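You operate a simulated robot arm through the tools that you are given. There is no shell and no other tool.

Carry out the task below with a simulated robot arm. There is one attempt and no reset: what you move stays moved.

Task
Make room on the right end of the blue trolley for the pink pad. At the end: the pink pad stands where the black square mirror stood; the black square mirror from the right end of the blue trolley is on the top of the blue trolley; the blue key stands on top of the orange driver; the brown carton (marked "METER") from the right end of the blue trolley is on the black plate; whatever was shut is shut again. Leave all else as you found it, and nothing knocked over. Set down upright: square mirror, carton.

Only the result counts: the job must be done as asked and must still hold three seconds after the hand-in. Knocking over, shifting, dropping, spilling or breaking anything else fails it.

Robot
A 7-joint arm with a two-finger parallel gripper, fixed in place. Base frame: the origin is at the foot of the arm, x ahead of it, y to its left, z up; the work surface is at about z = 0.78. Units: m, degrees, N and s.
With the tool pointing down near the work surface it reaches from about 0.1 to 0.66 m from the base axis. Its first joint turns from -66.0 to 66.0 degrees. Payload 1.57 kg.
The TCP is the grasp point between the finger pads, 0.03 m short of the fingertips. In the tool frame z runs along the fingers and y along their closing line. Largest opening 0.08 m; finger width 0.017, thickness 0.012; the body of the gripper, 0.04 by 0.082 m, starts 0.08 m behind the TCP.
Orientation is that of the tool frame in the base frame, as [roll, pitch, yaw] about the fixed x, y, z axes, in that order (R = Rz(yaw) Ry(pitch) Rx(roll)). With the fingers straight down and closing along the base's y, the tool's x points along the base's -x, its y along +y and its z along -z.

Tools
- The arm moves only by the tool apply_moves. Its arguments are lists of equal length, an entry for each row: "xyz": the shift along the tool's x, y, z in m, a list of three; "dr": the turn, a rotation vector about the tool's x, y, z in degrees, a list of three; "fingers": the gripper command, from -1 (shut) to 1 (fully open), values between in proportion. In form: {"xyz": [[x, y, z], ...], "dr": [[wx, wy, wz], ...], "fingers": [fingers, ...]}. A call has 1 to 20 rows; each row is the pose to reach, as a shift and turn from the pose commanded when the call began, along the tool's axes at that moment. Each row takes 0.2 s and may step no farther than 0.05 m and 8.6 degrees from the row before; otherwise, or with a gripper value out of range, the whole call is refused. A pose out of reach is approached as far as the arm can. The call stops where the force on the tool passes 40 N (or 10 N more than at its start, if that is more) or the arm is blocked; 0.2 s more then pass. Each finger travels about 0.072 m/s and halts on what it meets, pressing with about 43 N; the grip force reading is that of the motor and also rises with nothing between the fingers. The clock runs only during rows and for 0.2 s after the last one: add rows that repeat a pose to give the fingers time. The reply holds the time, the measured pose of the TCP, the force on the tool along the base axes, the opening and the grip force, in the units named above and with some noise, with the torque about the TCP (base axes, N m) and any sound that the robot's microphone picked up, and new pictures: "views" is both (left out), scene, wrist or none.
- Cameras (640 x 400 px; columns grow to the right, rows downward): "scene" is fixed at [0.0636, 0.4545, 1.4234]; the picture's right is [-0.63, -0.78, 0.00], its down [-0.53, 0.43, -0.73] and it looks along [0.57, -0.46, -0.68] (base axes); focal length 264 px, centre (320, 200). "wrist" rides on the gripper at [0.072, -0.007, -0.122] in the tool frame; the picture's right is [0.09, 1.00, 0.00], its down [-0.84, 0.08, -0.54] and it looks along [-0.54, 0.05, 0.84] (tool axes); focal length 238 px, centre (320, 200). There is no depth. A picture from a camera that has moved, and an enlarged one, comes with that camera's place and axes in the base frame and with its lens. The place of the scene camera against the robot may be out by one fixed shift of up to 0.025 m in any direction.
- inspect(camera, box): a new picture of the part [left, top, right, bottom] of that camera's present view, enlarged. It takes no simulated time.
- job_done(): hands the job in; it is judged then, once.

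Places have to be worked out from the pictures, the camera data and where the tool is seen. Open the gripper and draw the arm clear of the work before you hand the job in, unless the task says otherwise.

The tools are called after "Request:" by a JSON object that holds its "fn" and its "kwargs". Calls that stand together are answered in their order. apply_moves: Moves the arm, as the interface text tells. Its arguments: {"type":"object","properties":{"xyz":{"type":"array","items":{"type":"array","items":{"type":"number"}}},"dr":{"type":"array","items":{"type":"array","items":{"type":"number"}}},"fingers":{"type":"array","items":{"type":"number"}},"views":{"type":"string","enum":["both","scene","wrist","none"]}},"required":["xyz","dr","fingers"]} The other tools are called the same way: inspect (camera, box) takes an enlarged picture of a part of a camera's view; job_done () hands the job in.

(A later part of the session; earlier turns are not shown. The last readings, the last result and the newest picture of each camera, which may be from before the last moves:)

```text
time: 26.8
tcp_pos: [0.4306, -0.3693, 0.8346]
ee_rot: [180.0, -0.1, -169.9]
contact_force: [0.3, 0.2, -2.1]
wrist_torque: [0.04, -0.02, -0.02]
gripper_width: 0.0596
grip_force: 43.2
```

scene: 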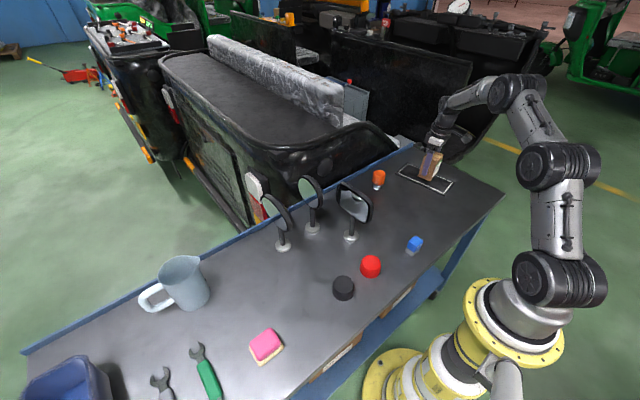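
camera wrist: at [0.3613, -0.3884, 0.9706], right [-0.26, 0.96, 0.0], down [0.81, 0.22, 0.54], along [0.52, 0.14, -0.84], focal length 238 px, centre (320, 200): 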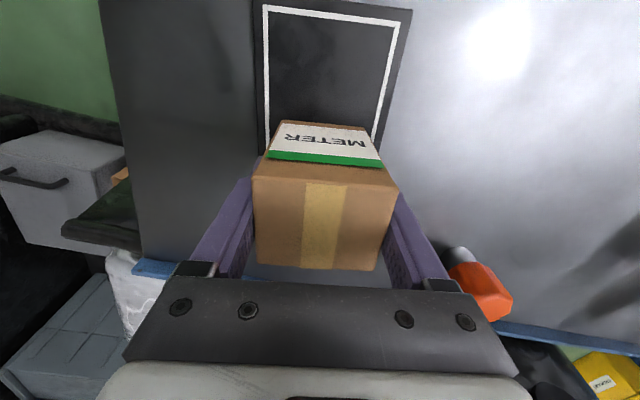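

Request:
{"fn": "apply_moves", "kwargs": {"xyz": [[0, 0, 0.001], [0, 0, 0.0015], [0, 0, 0.0015]], "dr": [[0, 0, 0], [0, 0, 0], [0, 0, 0]], "fingers": [0, 0, 0], "views": "scene"}}

Request:
{"fn": "inspect", "kwargs": {"camera": "scene", "box": [390, 140, 460, 200]}}

```text
time: 27.6
tcp_pos: [0.4314, -0.3701, 0.8354]
ee_rot: [-179.9, 0.1, -170.0]
contact_force: [-2.3, 1.8, 6.3]
wrist_torque: [0.28, 0.21, 0.0]
gripper_width: 0.0596
grip_force: 43.1
```

scene: 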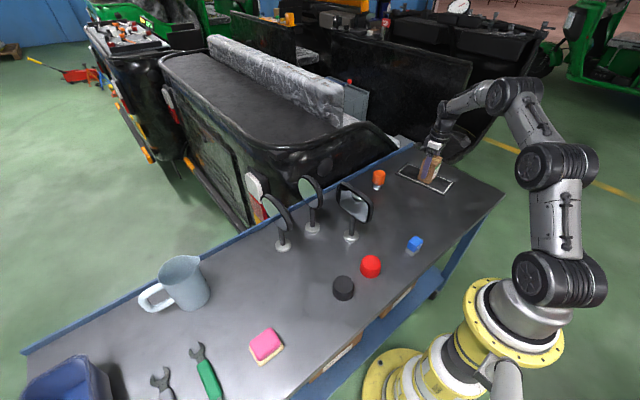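

```text
6.67 times, centred on (425, 170) of scene
camera zoom: at [0.0634, 0.4547, 1.4234], right [-0.63, -0.78, 0.0], down [-0.53, 0.43, -0.73], along [0.57, -0.46, -0.68], focal length 1763 px, centre (-380, 400)
```

zoom: 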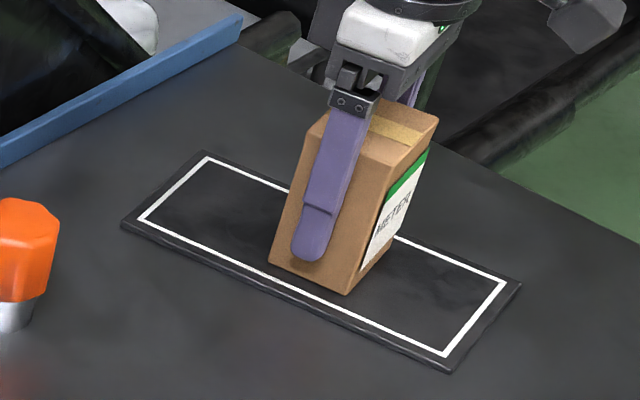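

The carton now presses on the plate (+6 N). I back off half a millimetre, open the fingers, and rise.

Request:
{"fn": "apply_moves", "kwargs": {"xyz": [[0, 0, -0.0007], [0, 0, -0.0007], [0, 0, -0.0007], [0, 0, -0.0007]], "dr": [[0, 0, 0], [0, 0, 0], [0, 0, 0], [0, 0, 0]], "fingers": [0.5, 0.8, 1, 1], "views": "wrist"}}

Request:
{"fn": "inspect", "kwargs": {"camera": "scene", "box": [390, 140, 460, 200]}}

```text
time: 28.6
tcp_pos: [0.4309, -0.3706, 0.834]
ee_rot: [179.9, 0.1, -170.0]
contact_force: [-0.3, 0.3, 0.2]
wrist_torque: [-0.01, 0.02, -0.01]
gripper_width: 0.0801
grip_force: 0.1
camera wrist: at [0.3605, -0.3889, 0.9557], right [-0.26, 0.96, 0.0], down [0.81, 0.22, 0.54], along [0.52, 0.14, -0.84], focal length 238 px, centre (320, 200)
```

wrist: 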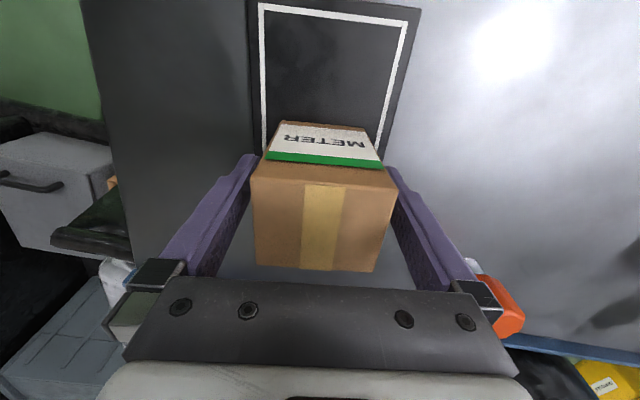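

```text
6.67 times, centred on (425, 170) of scene
camera zoom: at [0.0636, 0.4545, 1.4234], right [-0.63, -0.78, 0.0], down [-0.53, 0.43, -0.73], along [0.57, -0.46, -0.68], focal length 1763 px, centre (-380, 400)
```

zoom: 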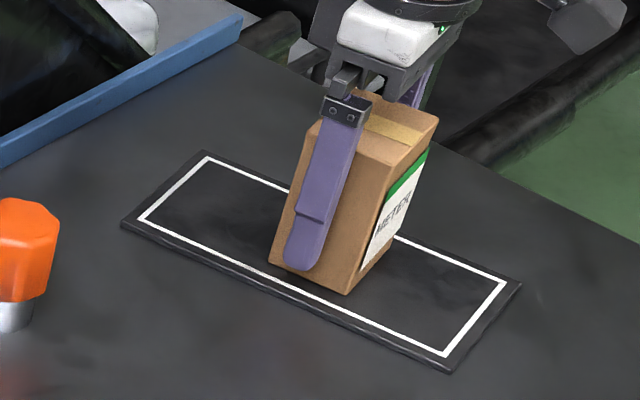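

The carton stands on the plate, released. I rise straight up, unturn the yaw by 10°, and move above the driver area for a closer view.

Request:
{"fn": "apply_moves", "kwargs": {"xyz": [[0, 0, -0.04], [0, 0, -0.08], [0, 0, -0.12], [0, 0, -0.16], [-0.005, 0.03, -0.17], [-0.01, 0.07, -0.17], [-0.01, 0.11, -0.17], [-0.01, 0.15, -0.17], [-0.01, 0.188, -0.17], [-0.01, 0.188, -0.17]], "dr": [[0, 0, 0], [0, 0, 0], [0, 0, 0], [0, 0, 0], [0, 0, 2], [0, 0, 4], [0, 0, 6], [0, 0, 8], [0, 0, 10], [0, 0, 10]], "fingers": [1, 1, 1, 1, 1, 1, 1, 1, 1, 1]}}

Request:
{"fn": "inspect", "kwargs": {"camera": "wrist", "box": [240, 80, 400, 220]}}

Request:
{"fn": "inspect", "kwargs": {"camera": "scene", "box": [360, 160, 400, 200]}}

```text
time: 30.8
tcp_pos: [0.4074, -0.1846, 1.0056]
ee_rot: [-179.9, 0.0, -180.0]
contact_force: [0.3, 0.4, -0.2]
wrist_torque: [0.04, 0.01, -0.03]
gripper_width: 0.0801
grip_force: 0.1
camera wrist: at [0.3353, -0.1898, 1.1259], right [-0.09, 1.0, 0.0], down [0.84, 0.08, 0.54], along [0.54, 0.05, -0.84], focal length 238 px, centre (320, 200)
```

scene: 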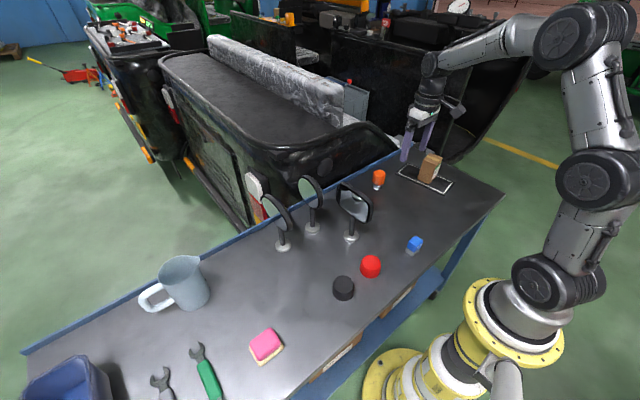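
wrist: 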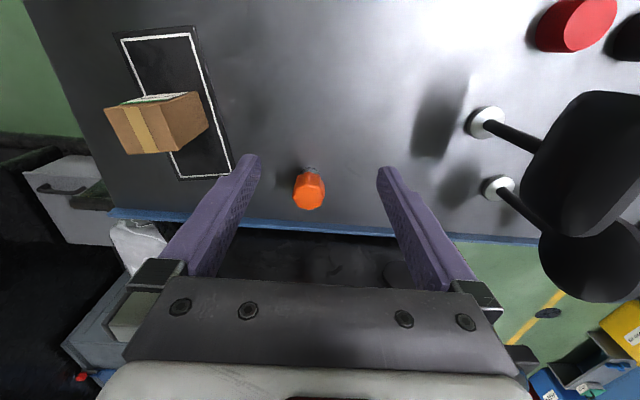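

```text
2.86 times, centred on (320, 150) of wrist
camera zoom: at [0.3353, -0.1898, 1.1259], right [-0.09, 1.0, 0.0], down [0.84, 0.08, 0.54], along [0.54, 0.05, -0.84], focal length 681 px, centre (320, 343)
```

zoom: 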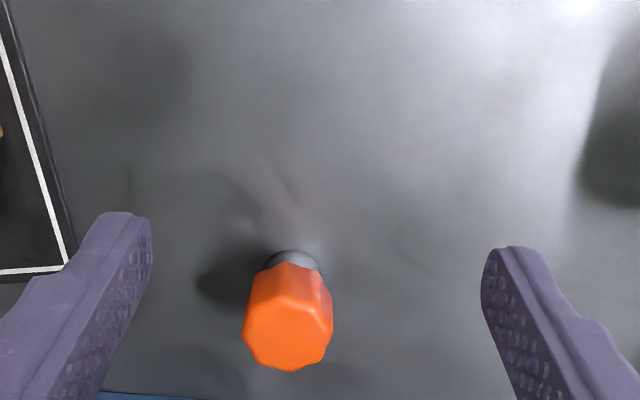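

```text
10.00 times, centred on (380, 180) of scene
camera zoom: at [0.0635, 0.4546, 1.4234], right [-0.63, -0.78, 0.0], down [-0.53, 0.43, -0.73], along [0.57, -0.46, -0.68], focal length 2644 px, centre (-280, 400)
```

zoom: 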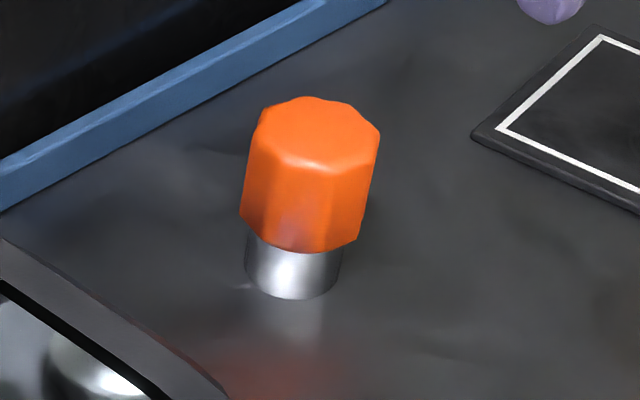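

The driver's top centre is about (0.513,-0.190) at z≈0.84 and its top is flat, ~45 mm wide. Now I go to look at the blue key from above.

Request:
{"fn": "apply_moves", "kwargs": {"xyz": [[0.035, 0.03, 0], [0.07, 0.06, 0], [0.105, 0.09, 0], [0.14, 0.12, 0], [0.147, 0.135, 0.03], [0.147, 0.135, 0.055], [0.147, 0.135, 0.055]], "dr": [[0, 0, 0], [0, 0, 0], [0, 0, 0], [0, 0, 0], [0, 0, 0], [0, 0, 0], [0, 0, 0]], "fingers": [1, 1, 1, 1, 1, 1, 1]}}

Request:
{"fn": "inspect", "kwargs": {"camera": "wrist", "box": [240, 50, 400, 190]}}

Request:
{"fn": "inspect", "kwargs": {"camera": "scene", "box": [390, 220, 440, 270]}}

```text
time: 32.4
tcp_pos: [0.2613, -0.0479, 0.9469]
ee_rot: [180.0, 0.0, -179.9]
contact_force: [0.6, 0.1, 0.5]
wrist_torque: [-0.02, -0.01, 0.05]
gripper_width: 0.0801
grip_force: 0.1
camera wrist: at [0.1884, -0.0541, 1.0697], right [-0.09, 1.0, 0.0], down [0.84, 0.08, 0.54], along [0.54, 0.05, -0.84], focal length 238 px, centre (320, 200)
```

scene: 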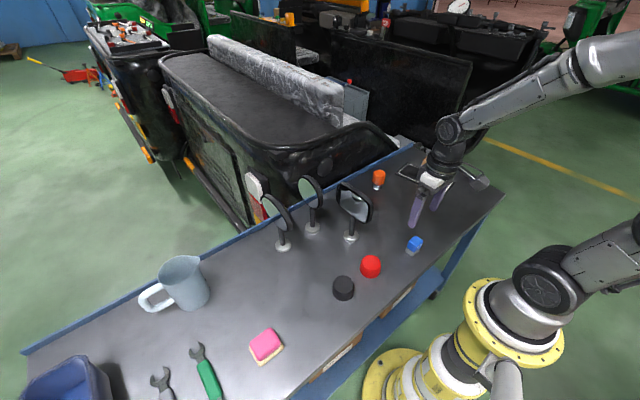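
wrist: 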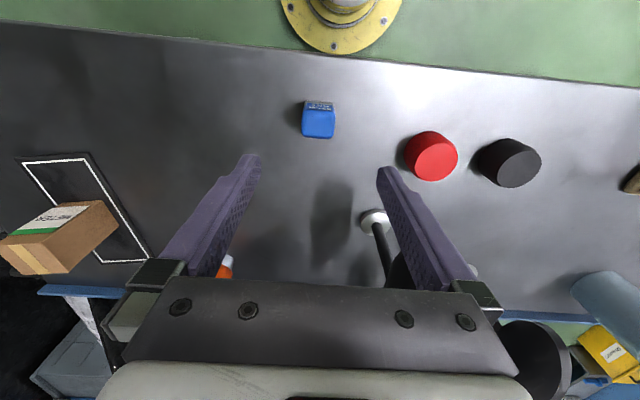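

```text
2.86 times, centred on (320, 120) of wrist
camera zoom: at [0.1884, -0.0541, 1.0697], right [-0.09, 1.0, 0.0], down [0.84, 0.08, 0.54], along [0.54, 0.05, -0.84], focal length 681 px, centre (320, 429)
```

zoom: 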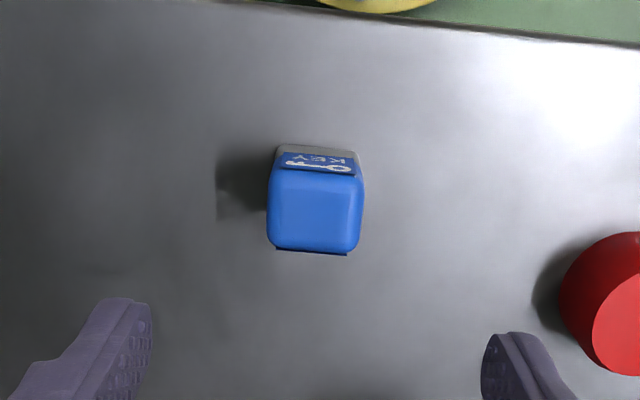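

```text
8.00 times, centred on (415, 245) of scene
camera zoom: at [0.0636, 0.4545, 1.4234], right [-0.63, -0.78, 0.0], down [-0.53, 0.43, -0.73], along [0.57, -0.46, -0.68], focal length 2116 px, centre (-440, -160)
```

zoom: 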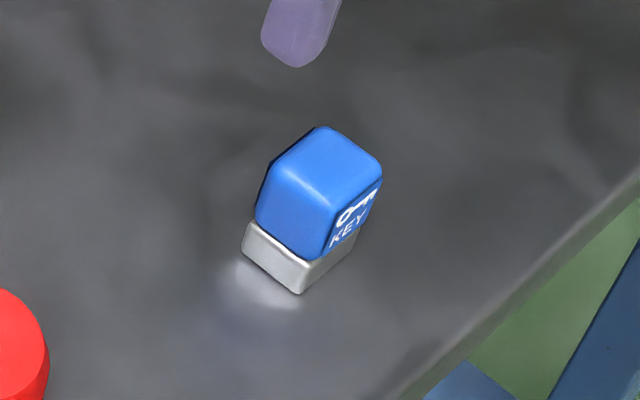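

The key (labelled KEY) measures about 0.033 (y) × 0.024 (x) × 0.055 tall, centred near (0.2525,-0.050). I move over it with the tips just above its top to check.

Request:
{"fn": "apply_moves", "kwargs": {"xyz": [[0.0085, -0.002, 0.02], [0.0085, -0.002, 0.045], [0.0085, -0.002, 0.067], [0.0085, -0.002, 0.067]], "dr": [[0, 0, 0], [0, 0, 0], [0, 0, 0], [0, 0, 0]], "fingers": [1, 1, 1, 1]}}

Request:
{"fn": "inspect", "kwargs": {"camera": "wrist", "box": [220, 70, 420, 250]}}

Request:
{"fn": "inspect", "kwargs": {"camera": "scene", "box": [380, 190, 450, 270]}}

```text
time: 33.4
tcp_pos: [0.2527, -0.0514, 0.8816]
ee_rot: [180.0, 0.1, 180.0]
contact_force: [-0.3, 0.2, 0.1]
wrist_torque: [0.0, 0.01, 0.0]
gripper_width: 0.0801
grip_force: 0.0
camera wrist: at [0.1797, -0.0568, 1.0026], right [-0.09, 1.0, 0.0], down [0.84, 0.08, 0.54], along [0.54, 0.05, -0.84], focal length 238 px, centre (320, 200)
```

scene: 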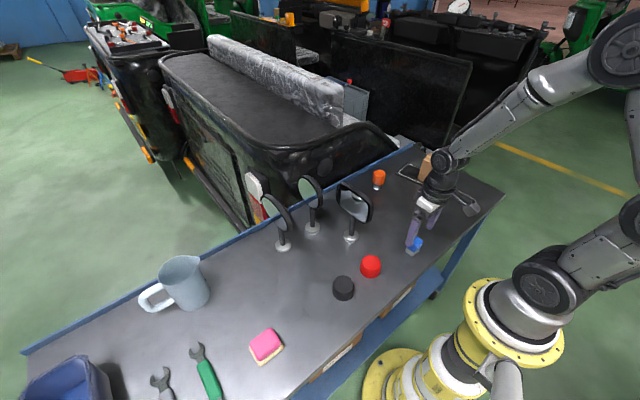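
wrist: 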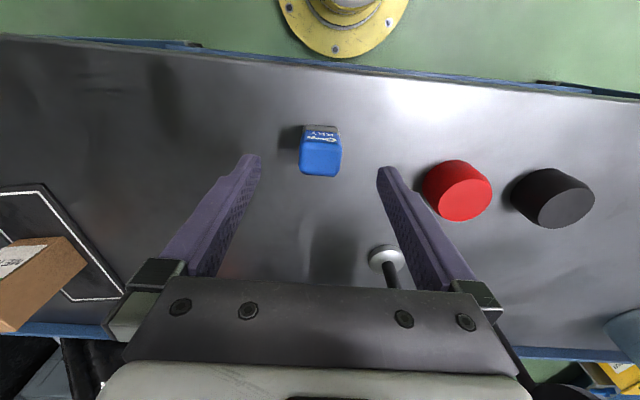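

```text
2.22 times, centred on (320, 160) of wrist
camera zoom: at [0.1797, -0.0568, 1.0026], right [-0.09, 1.0, 0.0], down [0.84, 0.08, 0.54], along [0.54, 0.05, -0.84], focal length 530 px, centre (320, 289)
```

zoom: 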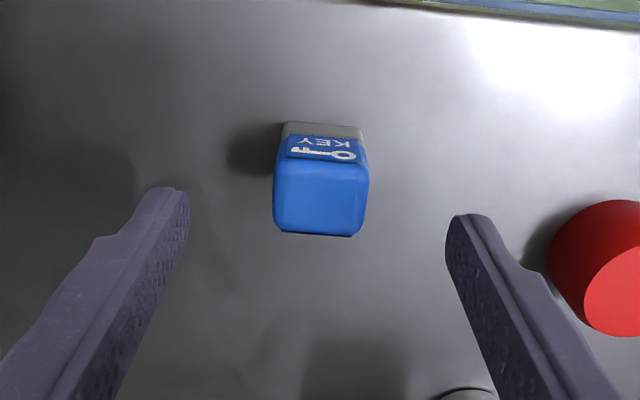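

```text
5.00 times, centred on (415, 230) of scene
camera zoom: at [0.0636, 0.4545, 1.4234], right [-0.63, -0.78, 0.0], down [-0.53, 0.43, -0.73], along [0.57, -0.46, -0.68], focal length 1322 px, centre (-155, 50)
```

zoom: 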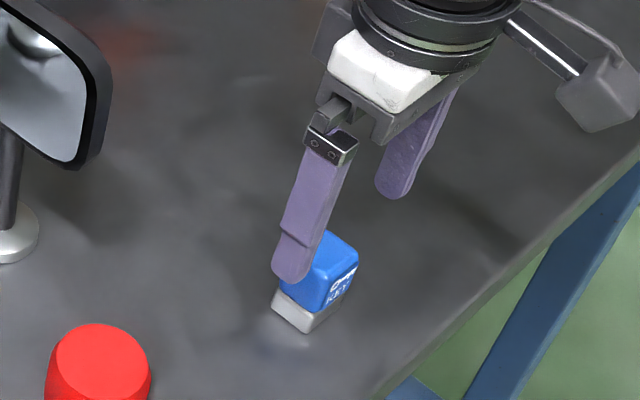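

Alignment is good: key spans x 0.242–0.265, y -0.067…-0.034. I descend to z≈0.82 and close slowly on the key.

Request:
{"fn": "apply_moves", "kwargs": {"xyz": [[-0.001, 0.001, 0.02], [-0.001, 0.001, 0.045], [-0.001, 0.001, 0.061], [-0.001, 0.001, 0.061], [-0.001, 0.001, 0.061], [-0.001, 0.001, 0.061], [-0.001, 0.001, 0.061], [-0.001, 0.001, 0.061]], "dr": [[0, 0, 0], [0, 0, 0], [0, 0, 0], [0, 0, 0], [0, 0, 0], [0, 0, 0], [0, 0, 0], [0, 0, 0]], "fingers": [1, 1, 1, 0.6, 0.2, -0.1, -0.3, -0.5]}}

Request:
{"fn": "inspect", "kwargs": {"camera": "wrist", "box": [220, 100, 420, 300]}}

Request:
{"fn": "inspect", "kwargs": {"camera": "scene", "box": [380, 190, 450, 270]}}

```text
time: 35.2
tcp_pos: [0.2537, -0.0503, 0.8222]
ee_rot: [-180.0, 0.0, 180.0]
contact_force: [-0.8, -0.8, 0.6]
wrist_torque: [-0.01, 0.02, -0.01]
gripper_width: 0.0332
grip_force: 41.0
camera wrist: at [0.1808, -0.0558, 0.9426], right [-0.09, 1.0, 0.0], down [0.84, 0.08, 0.54], along [0.54, 0.05, -0.84], focal length 238 px, centre (320, 200)
```

scene: 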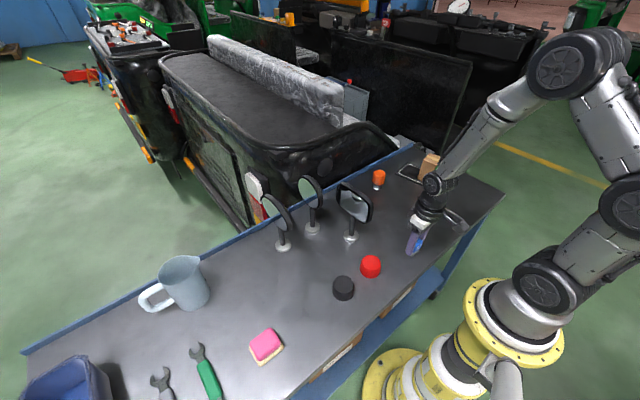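
wrist: 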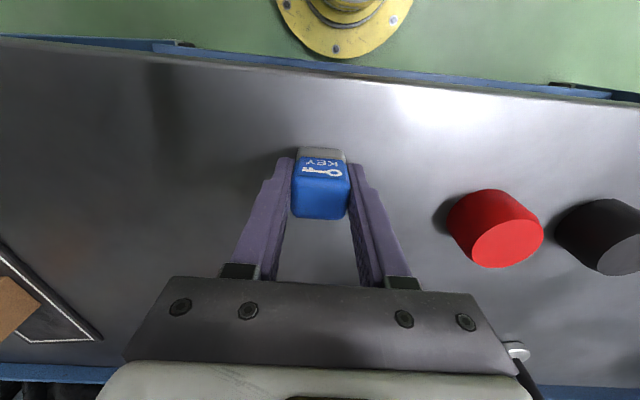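

```text
2.00 times, centred on (320, 200) of wrist
camera zoom: at [0.1808, -0.0558, 0.9426], right [-0.09, 1.0, 0.0], down [0.84, 0.08, 0.54], along [0.54, 0.05, -0.84], focal length 477 px, centre (320, 200)
```

zoom: 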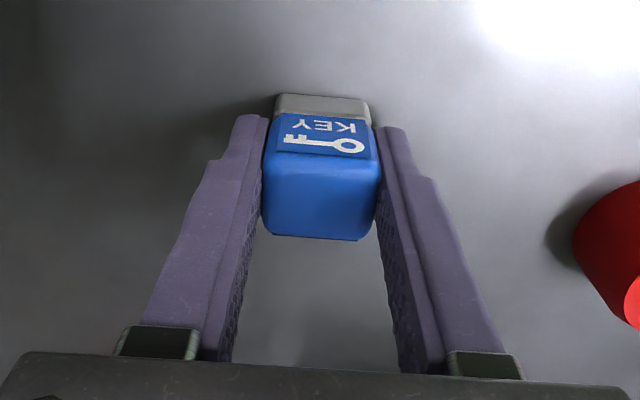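

```text
5.00 times, centred on (415, 230) of scene
camera zoom: at [0.0636, 0.4545, 1.4234], right [-0.63, -0.78, 0.0], down [-0.53, 0.43, -0.73], along [0.57, -0.46, -0.68], focal length 1322 px, centre (-155, 50)
```

zoom: 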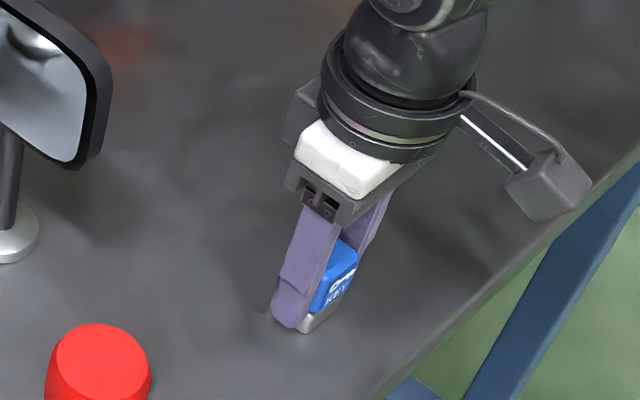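

The key is firmly held (0.033 m, 41 N). I lift it 0.12 m and carry it above the driver at about (0.513,-0.190).

Request:
{"fn": "apply_moves", "kwargs": {"xyz": [[0, 0, -0.01], [0, 0, -0.04], [0, 0, -0.08], [0, 0, -0.12], [-0.03, -0.016, -0.12], [-0.07, -0.038, -0.12], [-0.11, -0.06, -0.12], [-0.15, -0.081, -0.12], [-0.19, -0.103, -0.12], [-0.23, -0.124, -0.12], [-0.2595, -0.14, -0.12], [-0.2595, -0.14, -0.12]], "dr": [[0, 0, 0], [0, 0, 0], [0, 0, 0], [0, 0, 0], [0, 0, 0], [0, 0, 0], [0, 0, 0], [0, 0, 0], [0, 0, 0], [0, 0, 0], [0, 0, 0], [0, 0, 0]], "fingers": [-0.6, -0.6, -0.6, -0.6, -0.6, -0.6, -0.6, -0.6, -0.6, -0.6, -0.6, -0.6]}}

Request:
{"fn": "inspect", "kwargs": {"camera": "wrist", "box": [220, 70, 420, 270]}}

Request:
{"fn": "inspect", "kwargs": {"camera": "scene", "box": [345, 130, 415, 200]}}

```text
time: 37.8
tcp_pos: [0.5136, -0.1902, 0.9413]
ee_rot: [179.9, 0.0, -180.0]
contact_force: [-0.3, 0.4, -0.3]
wrist_torque: [0.01, 0.03, -0.02]
gripper_width: 0.033
grip_force: 41.4
camera wrist: at [0.4411, -0.196, 1.0625], right [-0.09, 1.0, 0.0], down [0.84, 0.08, 0.54], along [0.54, 0.05, -0.84], focal length 238 px, centre (320, 200)
```

scene: 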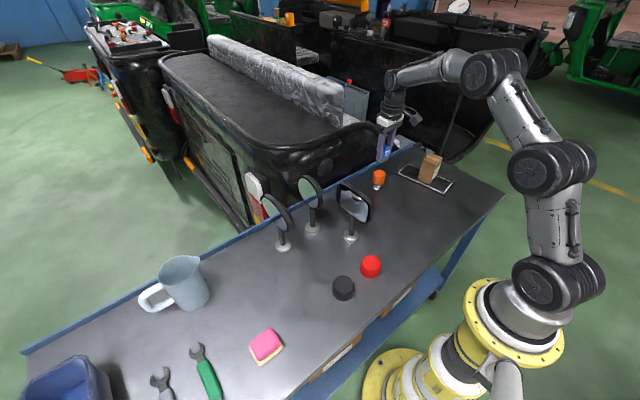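
wrist: 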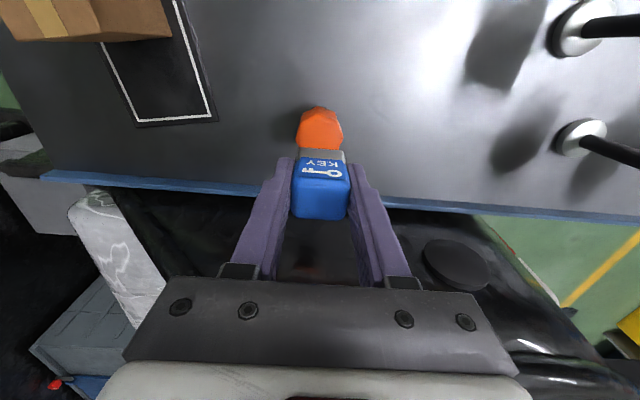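

```text
2.00 times, centred on (320, 170) of wrist
camera zoom: at [0.4411, -0.196, 1.0625], right [-0.09, 1.0, 0.0], down [0.84, 0.08, 0.54], along [0.54, 0.05, -0.84], focal length 477 px, centre (320, 260)
```

zoom: 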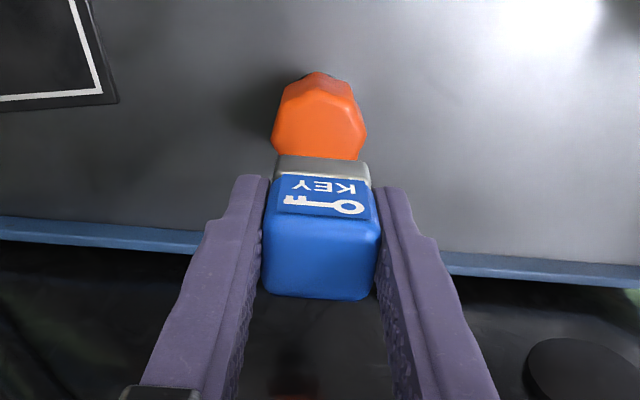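

```text
5.71 times, centred on (380, 165) of scene
camera zoom: at [0.0636, 0.4545, 1.4234], right [-0.63, -0.78, 0.0], down [-0.53, 0.43, -0.73], along [0.57, -0.46, -0.68], focal length 1511 px, centre (-23, 400)
```

zoom: 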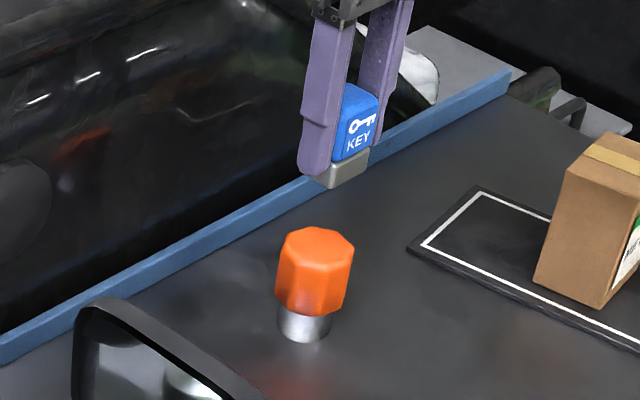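

Both cameras agree the driver top centre is within ~2 mm below the key. I lower 0.045 m, then look before the final approach.

Request:
{"fn": "apply_moves", "kwargs": {"xyz": [[0, 0.001, 0.02], [0, 0.001, 0.035], [0, 0.001, 0.045], [0, 0.001, 0.045]], "dr": [[0, 0, 0], [0, 0, 0], [0, 0, 0], [0, 0, 0]], "fingers": [-0.6, -0.6, -0.6, -0.6]}}

Request:
{"fn": "inspect", "kwargs": {"camera": "scene", "box": [350, 140, 410, 200]}}

Request:
{"fn": "inspect", "kwargs": {"camera": "wrist", "box": [260, 90, 380, 210]}}

```text
time: 38.8
tcp_pos: [0.5134, -0.188, 0.8959]
ee_rot: [179.9, -0.1, -179.9]
contact_force: [-0.8, 0.1, 0.1]
wrist_torque: [0.02, -0.02, 0.03]
gripper_width: 0.0329
grip_force: 41.3
camera wrist: at [0.4408, -0.1945, 1.0175], right [-0.09, 1.0, 0.0], down [0.84, 0.08, 0.54], along [0.54, 0.05, -0.84], focal length 238 px, centre (320, 200)
```

scene: 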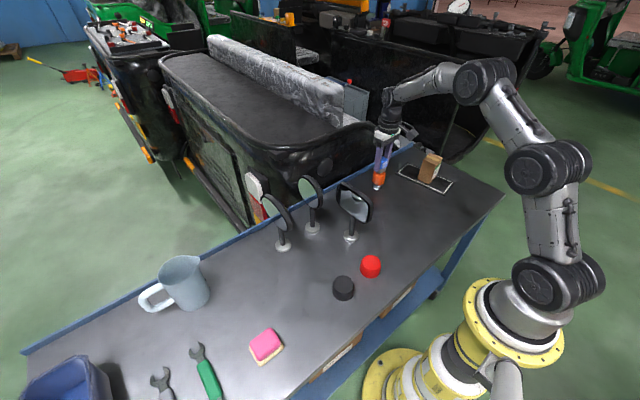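
wrist: 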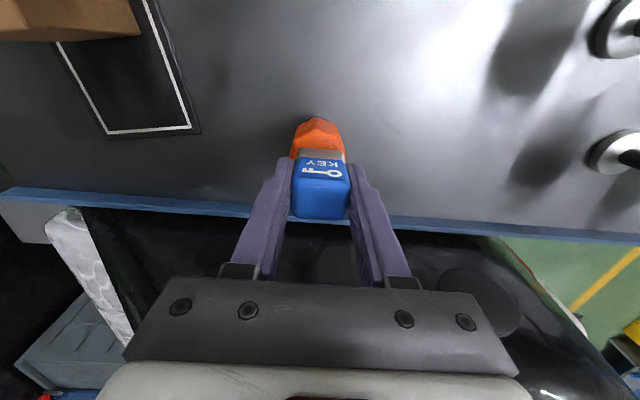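

```text
6.67 times, centred on (380, 170) of scene
camera zoom: at [0.0636, 0.4545, 1.4234], right [-0.63, -0.78, 0.0], down [-0.53, 0.43, -0.73], along [0.57, -0.46, -0.68], focal length 1763 px, centre (-80, 400)
```

zoom: 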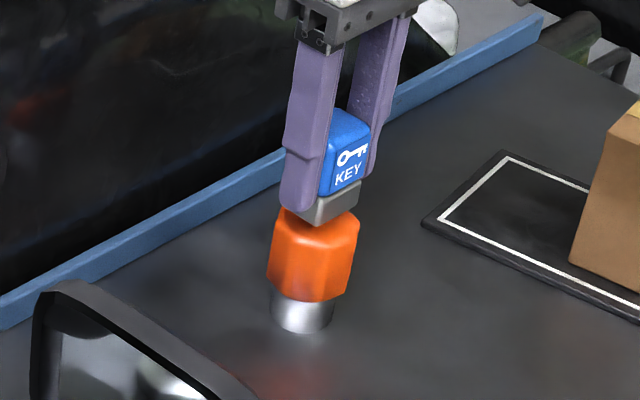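

```text
3.33 times, centred on (320, 150) of wrist
camera zoom: at [0.4408, -0.1945, 1.0175], right [-0.09, 1.0, 0.0], down [0.84, 0.08, 0.54], along [0.54, 0.05, -0.84], focal length 794 px, centre (320, 367)
```

zoom: 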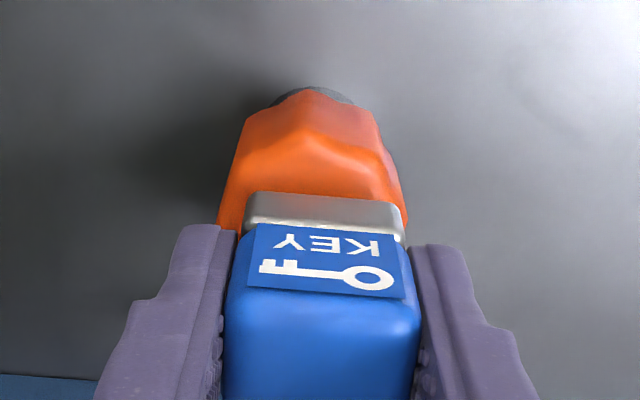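

Slight correction needed: about +2 mm x and -1.5 mm y; the gap to the driver top is about 15 mm. I correct and lower 11 mm.

Request:
{"fn": "apply_moves", "kwargs": {"xyz": [[-0.002, -0.0015, 0], [-0.002, -0.0015, 0.004], [-0.002, -0.0015, 0.008], [-0.002, -0.0015, 0.011], [-0.002, -0.0015, 0.011]], "dr": [[0, 0, 0], [0, 0, 0], [0, 0, 0], [0, 0, 0], [0, 0, 0]], "fingers": [-0.6, -0.6, -0.6, -0.6, -0.6]}}

Request:
{"fn": "inspect", "kwargs": {"camera": "scene", "box": [360, 150, 400, 195]}}

Request:
{"fn": "inspect", "kwargs": {"camera": "wrist", "box": [260, 90, 380, 210]}}

```text
time: 40.0
tcp_pos: [0.5149, -0.1897, 0.8864]
ee_rot: [-179.9, 0.3, 180.0]
contact_force: [-3.8, 2.1, 12.8]
wrist_torque: [0.07, 0.2, 0.0]
gripper_width: 0.0331
grip_force: 41.6
camera wrist: at [0.443, -0.196, 1.0081], right [-0.09, 1.0, 0.0], down [0.84, 0.08, 0.54], along [0.54, 0.05, -0.84], focal length 238 px, centre (320, 200)
```

scene: 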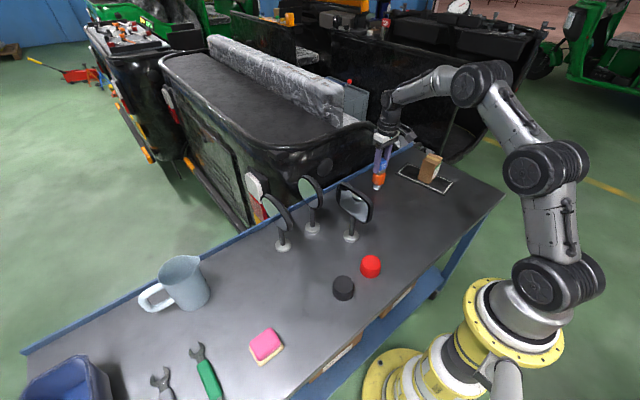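
wrist: 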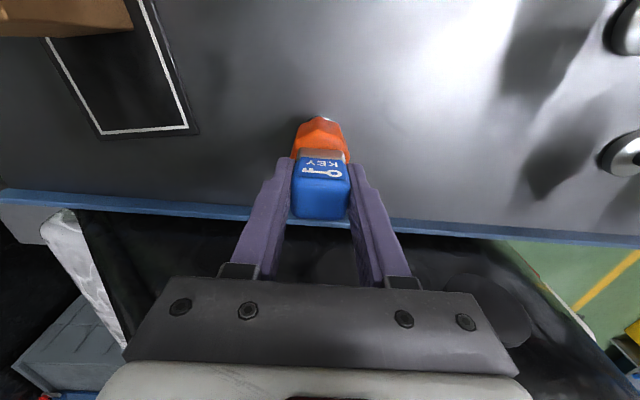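

```text
8.89 times, centred on (380, 172) of scene
camera zoom: at [0.0633, 0.4546, 1.4234], right [-0.63, -0.78, 0.0], down [-0.53, 0.43, -0.73], along [0.57, -0.46, -0.68], focal length 2350 px, centre (-213, 444)
```

zoom: 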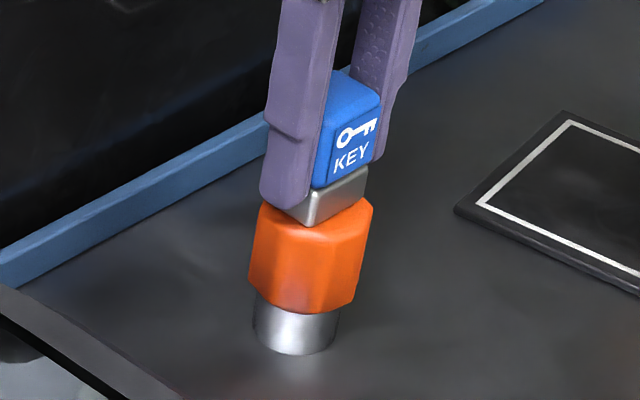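

```text
3.33 times, centred on (320, 150) of wrist
camera zoom: at [0.443, -0.196, 1.0081], right [-0.09, 1.0, 0.0], down [0.84, 0.08, 0.54], along [0.54, 0.05, -0.84], focal length 794 px, centre (320, 367)
```

zoom: 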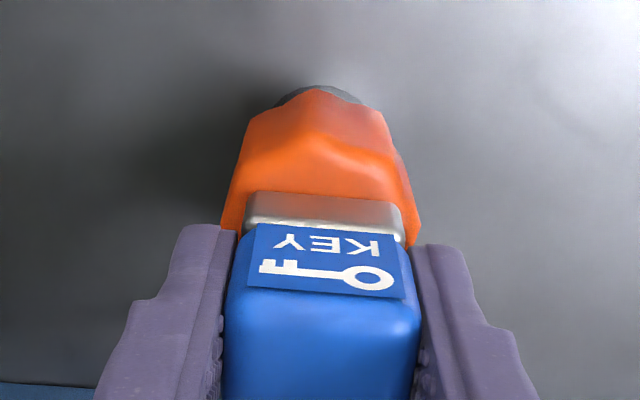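

Contact already: +13 N on the driver top. I back off ~1.5 mm to relieve the load and read the force.

Request:
{"fn": "apply_moves", "kwargs": {"xyz": [[0, 0, -0.0008], [0, 0, -0.0015], [0, 0, -0.0015]], "dr": [[0, 0, 0], [0, 0, 0], [0, 0, 0]], "fingers": [-0.6, -0.6, -0.6], "views": "none"}}

```text
time: 40.8
tcp_pos: [0.516, -0.1901, 0.8868]
ee_rot: [-180.0, 0.1, -179.9]
contact_force: [0.8, -0.9, 7.7]
wrist_torque: [0.05, -0.03, -0.01]
gripper_width: 0.0332
grip_force: 40.9
```

Request:
{"fn": "apply_moves", "kwargs": {"xyz": [[0, 0, -0.0006], [0, 0, -0.0011], [0, 0, -0.0011]], "dr": [[0, 0, 0], [0, 0, 0], [0, 0, 0]], "fingers": [-0.6, -0.6, -0.6], "views": "none"}}

```text
time: 41.6
tcp_pos: [0.5154, -0.1889, 0.8872]
ee_rot: [179.9, -0.1, -180.0]
contact_force: [1.2, -0.8, 2.4]
wrist_torque: [0.0, -0.07, 0.0]
gripper_width: 0.0329
grip_force: 40.4
```

Only ~2 N remains, the key rests on the driver. I open the fingers gradually.

Request:
{"fn": "apply_moves", "kwargs": {"xyz": [[0, 0, 0], [0, 0, 0], [0, 0, 0], [0, 0, 0], [0, 0, 0]], "dr": [[0, 0, 0], [0, 0, 0], [0, 0, 0], [0, 0, 0], [0, 0, 0]], "fingers": [-0.15, -0.05, 0.2, 0.6, 1]}}

Request:
{"fn": "inspect", "kwargs": {"camera": "scene", "box": [360, 150, 400, 195]}}

Request:
{"fn": "inspect", "kwargs": {"camera": "wrist", "box": [260, 90, 380, 210]}}

```text
time: 42.8
tcp_pos: [0.5149, -0.1886, 0.8864]
ee_rot: [-180.0, 0.0, -179.9]
contact_force: [0.6, -0.1, 0.4]
wrist_torque: [-0.01, -0.03, 0.02]
gripper_width: 0.08
grip_force: 0.0
camera wrist: at [0.4427, -0.1961, 1.0091], right [-0.09, 1.0, 0.0], down [0.84, 0.08, 0.54], along [0.54, 0.05, -0.84], focal length 238 px, centre (320, 200)
```

scene: 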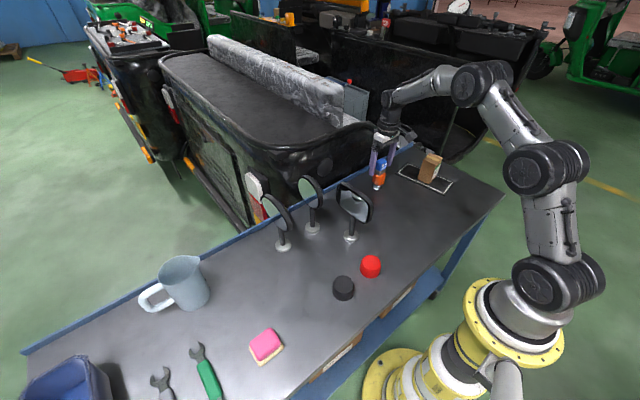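
wrist: 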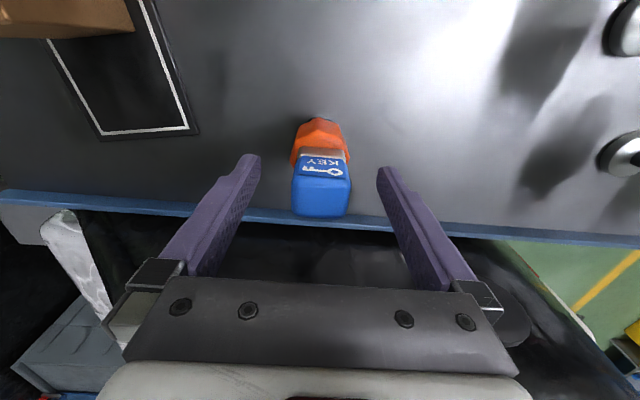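

```text
8.89 times, centred on (380, 172) of scene
camera zoom: at [0.0636, 0.4545, 1.4234], right [-0.63, -0.78, 0.0], down [-0.53, 0.43, -0.73], along [0.57, -0.46, -0.68], focal length 2350 px, centre (-213, 444)
```

zoom: 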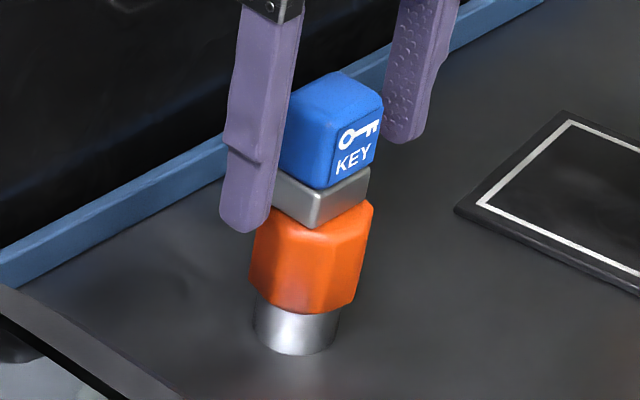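

```text
3.33 times, centred on (320, 150) of wrist
camera zoom: at [0.4427, -0.1961, 1.0091], right [-0.09, 1.0, 0.0], down [0.84, 0.08, 0.54], along [0.54, 0.05, -0.84], focal length 794 px, centre (320, 367)
```

zoom: 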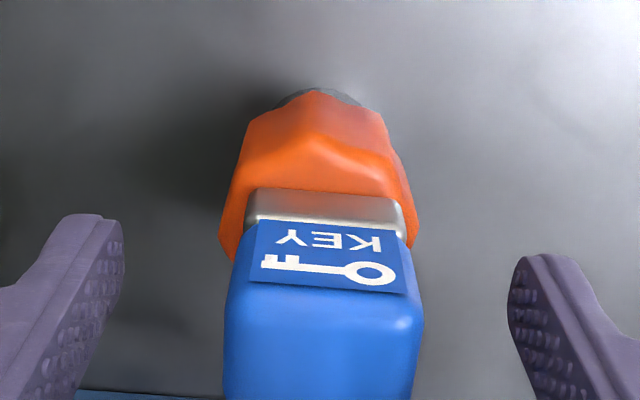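

The key stands squarely on the driver. I rise straight up and travel high over to the pink pad region on the left.

Request:
{"fn": "apply_moves", "kwargs": {"xyz": [[0, 0, -0.03], [0, 0, -0.07], [0, 0, -0.11], [0, 0, -0.15], [0, 0, -0.19], [0, 0, -0.23], [0.03, 0.03, -0.25], [0.06, 0.065, -0.25], [0.09, 0.1, -0.25], [0.12, 0.135, -0.25], [0.15, 0.17, -0.25], [0.18, 0.205, -0.25], [0.2, 0.245, -0.25], [0.21, 0.29, -0.25], [0.22, 0.335, -0.25], [0.225, 0.38, -0.25], [0.225, 0.425, -0.25], [0.225, 0.47, -0.25], [0.225, 0.515, -0.25], [0.225, 0.56, -0.25]], "dr": [[0, 0, 0], [0, 0, 0], [0, 0, 0], [0, 0, 0], [0, 0, 0], [0, 0, 0], [0, 0, 0], [0, 0, 0], [0, 0, 0], [0, 0, 0], [0, 0, 0], [0, 0, 0], [0, 0, 0], [0, 0, 0], [0, 0, 0], [0, 0, 0], [0, 0, 0], [0, 0, 0], [0, 0, 0], [0, 0, 0]], "fingers": [1, 1, 1, 1, 1, 1, 1, 1, 1, 1, 1, 1, 1, 1, 1, 1, 1, 1, 1, 1]}}

Request:
{"fn": "inspect", "kwargs": {"camera": "scene", "box": [330, 130, 460, 260]}}

```text
time: 47.0
tcp_pos: [0.2891, 0.3726, 1.1396]
ee_rot: [-180.0, 0.0, 179.8]
contact_force: [-0.1, 0.1, 0.9]
wrist_torque: [0.02, -0.01, 0.05]
gripper_width: 0.08
grip_force: 0.1
camera wrist: at [0.2173, 0.3655, 1.2601], right [-0.09, 1.0, 0.0], down [0.84, 0.08, 0.54], along [0.54, 0.05, -0.84], focal length 238 px, centre (320, 200)
```

scene: 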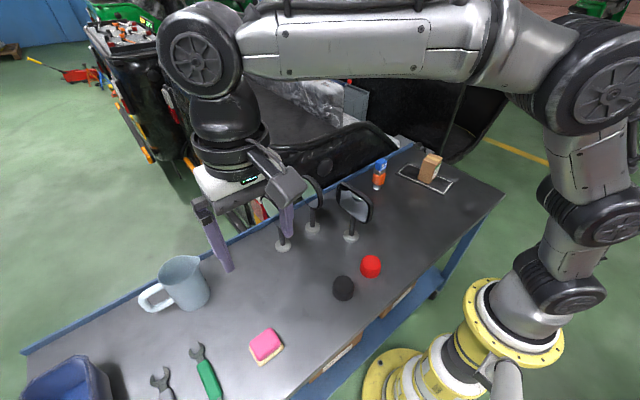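
wrist: 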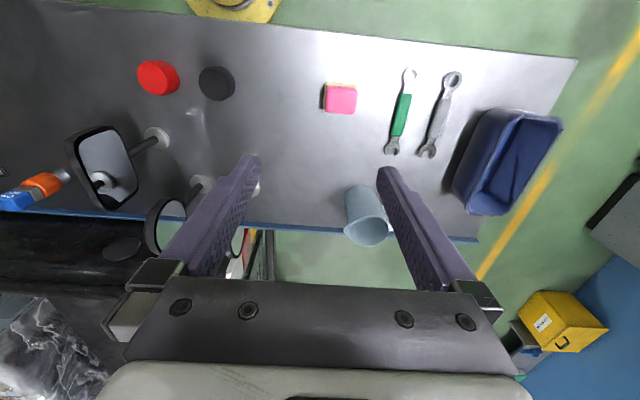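

```text
3.08 times, centred on (395, 195) of scene
camera zoom: at [0.0635, 0.4545, 1.4234], right [-0.63, -0.78, 0.0], down [-0.53, 0.43, -0.73], along [0.57, -0.46, -0.68], focal length 814 px, centre (89, 215)
```

zoom: 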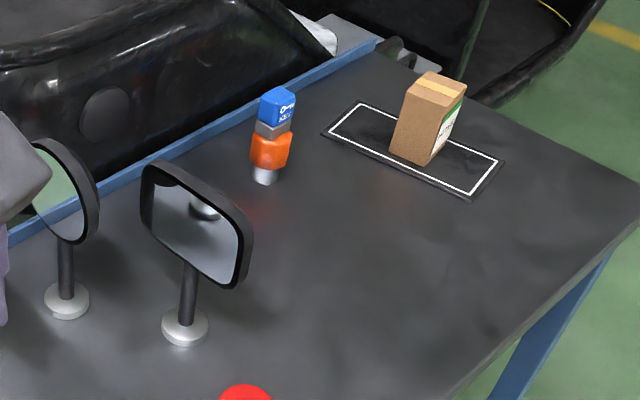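

Key, carton and mirror all stand fine. The pad is at about (0.29,0.41); I lower toward it for a precise view.

Request:
{"fn": "apply_moves", "kwargs": {"xyz": [[0, 0.02, 0.03], [0, 0.037, 0.07], [0, 0.037, 0.11], [0, 0.037, 0.15], [0, 0.037, 0.19], [0, 0.037, 0.19]], "dr": [[0, 0, 0], [0, 0, 0], [0, 0, 0], [0, 0, 0], [0, 0, 0], [0, 0, 0]], "fingers": [1, 1, 1, 1, 1, 1]}}

Request:
{"fn": "inspect", "kwargs": {"camera": "wrist", "box": [240, 50, 400, 210]}}

Request:
{"fn": "inspect", "kwargs": {"camera": "scene", "box": [225, 300, 305, 380]}}

```text
time: 48.4
tcp_pos: [0.2905, 0.4085, 0.9456]
ee_rot: [180.0, 0.0, -180.0]
contact_force: [-0.5, -0.2, -0.4]
wrist_torque: [0.03, -0.01, 0.02]
gripper_width: 0.08
grip_force: 0.1
camera wrist: at [0.2178, 0.4016, 1.0681], right [-0.09, 1.0, 0.0], down [0.84, 0.08, 0.54], along [0.54, 0.05, -0.84], focal length 238 px, centre (320, 200)
```

scene: 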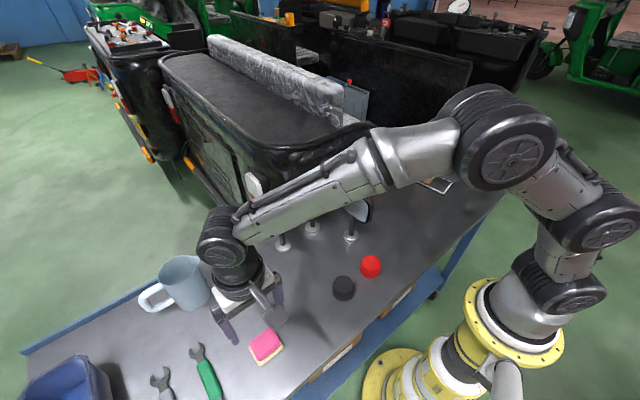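
wrist: 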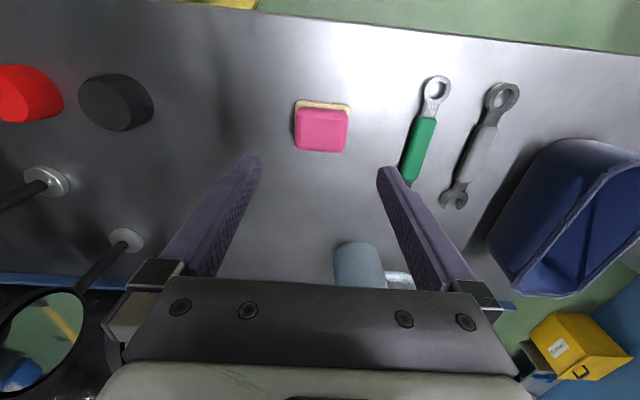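

```text
2.50 times, centred on (320, 130) of wrist
camera zoom: at [0.2178, 0.4016, 1.0681], right [-0.09, 1.0, 0.0], down [0.84, 0.08, 0.54], along [0.54, 0.05, -0.84], focal length 596 px, centre (320, 375)
```

zoom: 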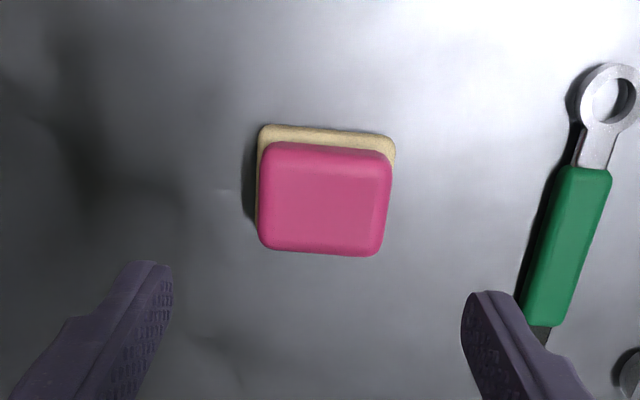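

```text
5.00 times, centred on (265, 340) of scene
camera zoom: at [0.0636, 0.4545, 1.4234], right [-0.63, -0.78, 0.0], down [-0.53, 0.43, -0.73], along [0.57, -0.46, -0.68], focal length 1322 px, centre (595, -500)
```

zoom: 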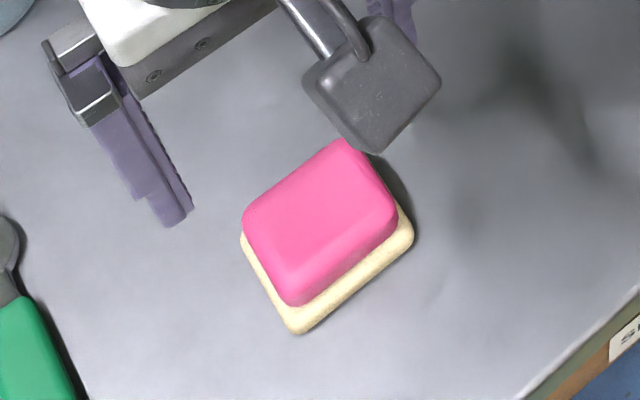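

The pad spans about x 0.272–0.317, y 0.379–0.441, height ~25 mm. I centre on (0.295,0.410) and lower to have the tips just above it.

Request:
{"fn": "apply_moves", "kwargs": {"xyz": [[-0.0045, 0.0015, 0.03], [-0.0045, 0.0015, 0.06], [-0.0045, 0.0015, 0.085], [-0.0045, 0.0015, 0.085]], "dr": [[0, 0, -1], [0, 0, -1], [0, 0, -1], [0, 0, -1]], "fingers": [1, 1, 1, 1]}}

Request:
{"fn": "inspect", "kwargs": {"camera": "wrist", "box": [220, 70, 420, 250]}}

Request:
{"fn": "inspect", "kwargs": {"camera": "scene", "box": [215, 290, 305, 380]}}

```text
time: 49.4
tcp_pos: [0.2946, 0.4112, 0.8619]
ee_rot: [180.0, 0.1, -178.9]
contact_force: [0.0, 0.0, 0.5]
wrist_torque: [0.01, 0.03, 0.01]
gripper_width: 0.0804
grip_force: 0.0
camera wrist: at [0.2219, 0.402, 0.9828], right [-0.11, 0.99, 0.0], down [0.84, 0.09, 0.54], along [0.54, 0.06, -0.84], focal length 238 px, centre (320, 200)
```

scene: 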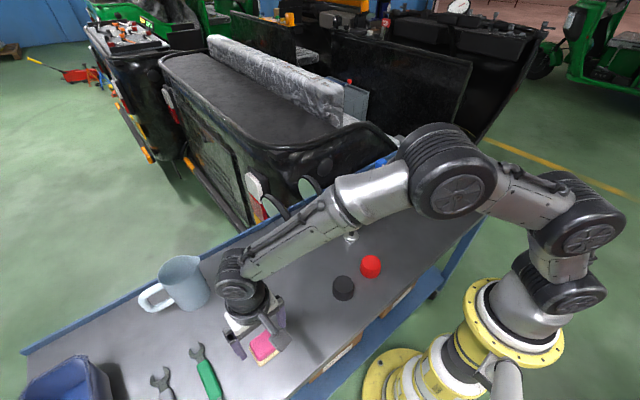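
wrist: 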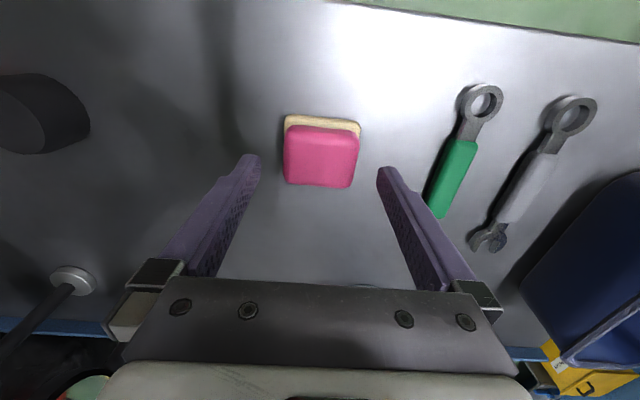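

```text
2.22 times, centred on (320, 160) of wrist
camera zoom: at [0.2219, 0.402, 0.9828], right [-0.11, 0.99, 0.0], down [0.84, 0.09, 0.54], along [0.54, 0.06, -0.84], focal length 530 px, centre (320, 289)
```

zoom: 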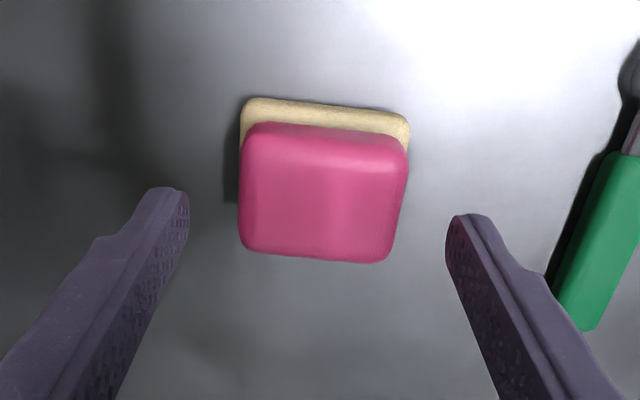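

```text
4.44 times, centred on (260, 335) of scene
camera zoom: at [0.0636, 0.4545, 1.4234], right [-0.63, -0.78, 0.0], down [-0.53, 0.43, -0.73], along [0.57, -0.46, -0.68], focal length 1175 px, centre (587, -400)
```

zoom: 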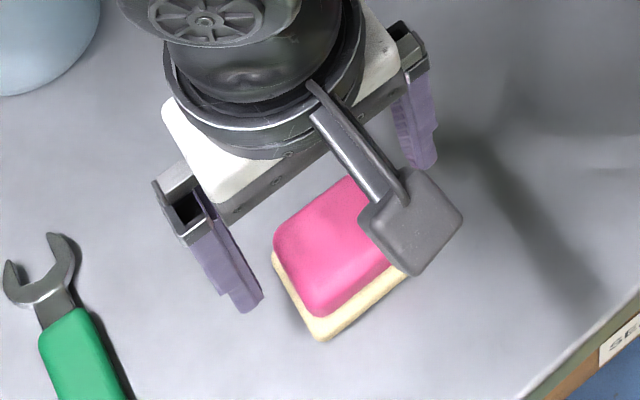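

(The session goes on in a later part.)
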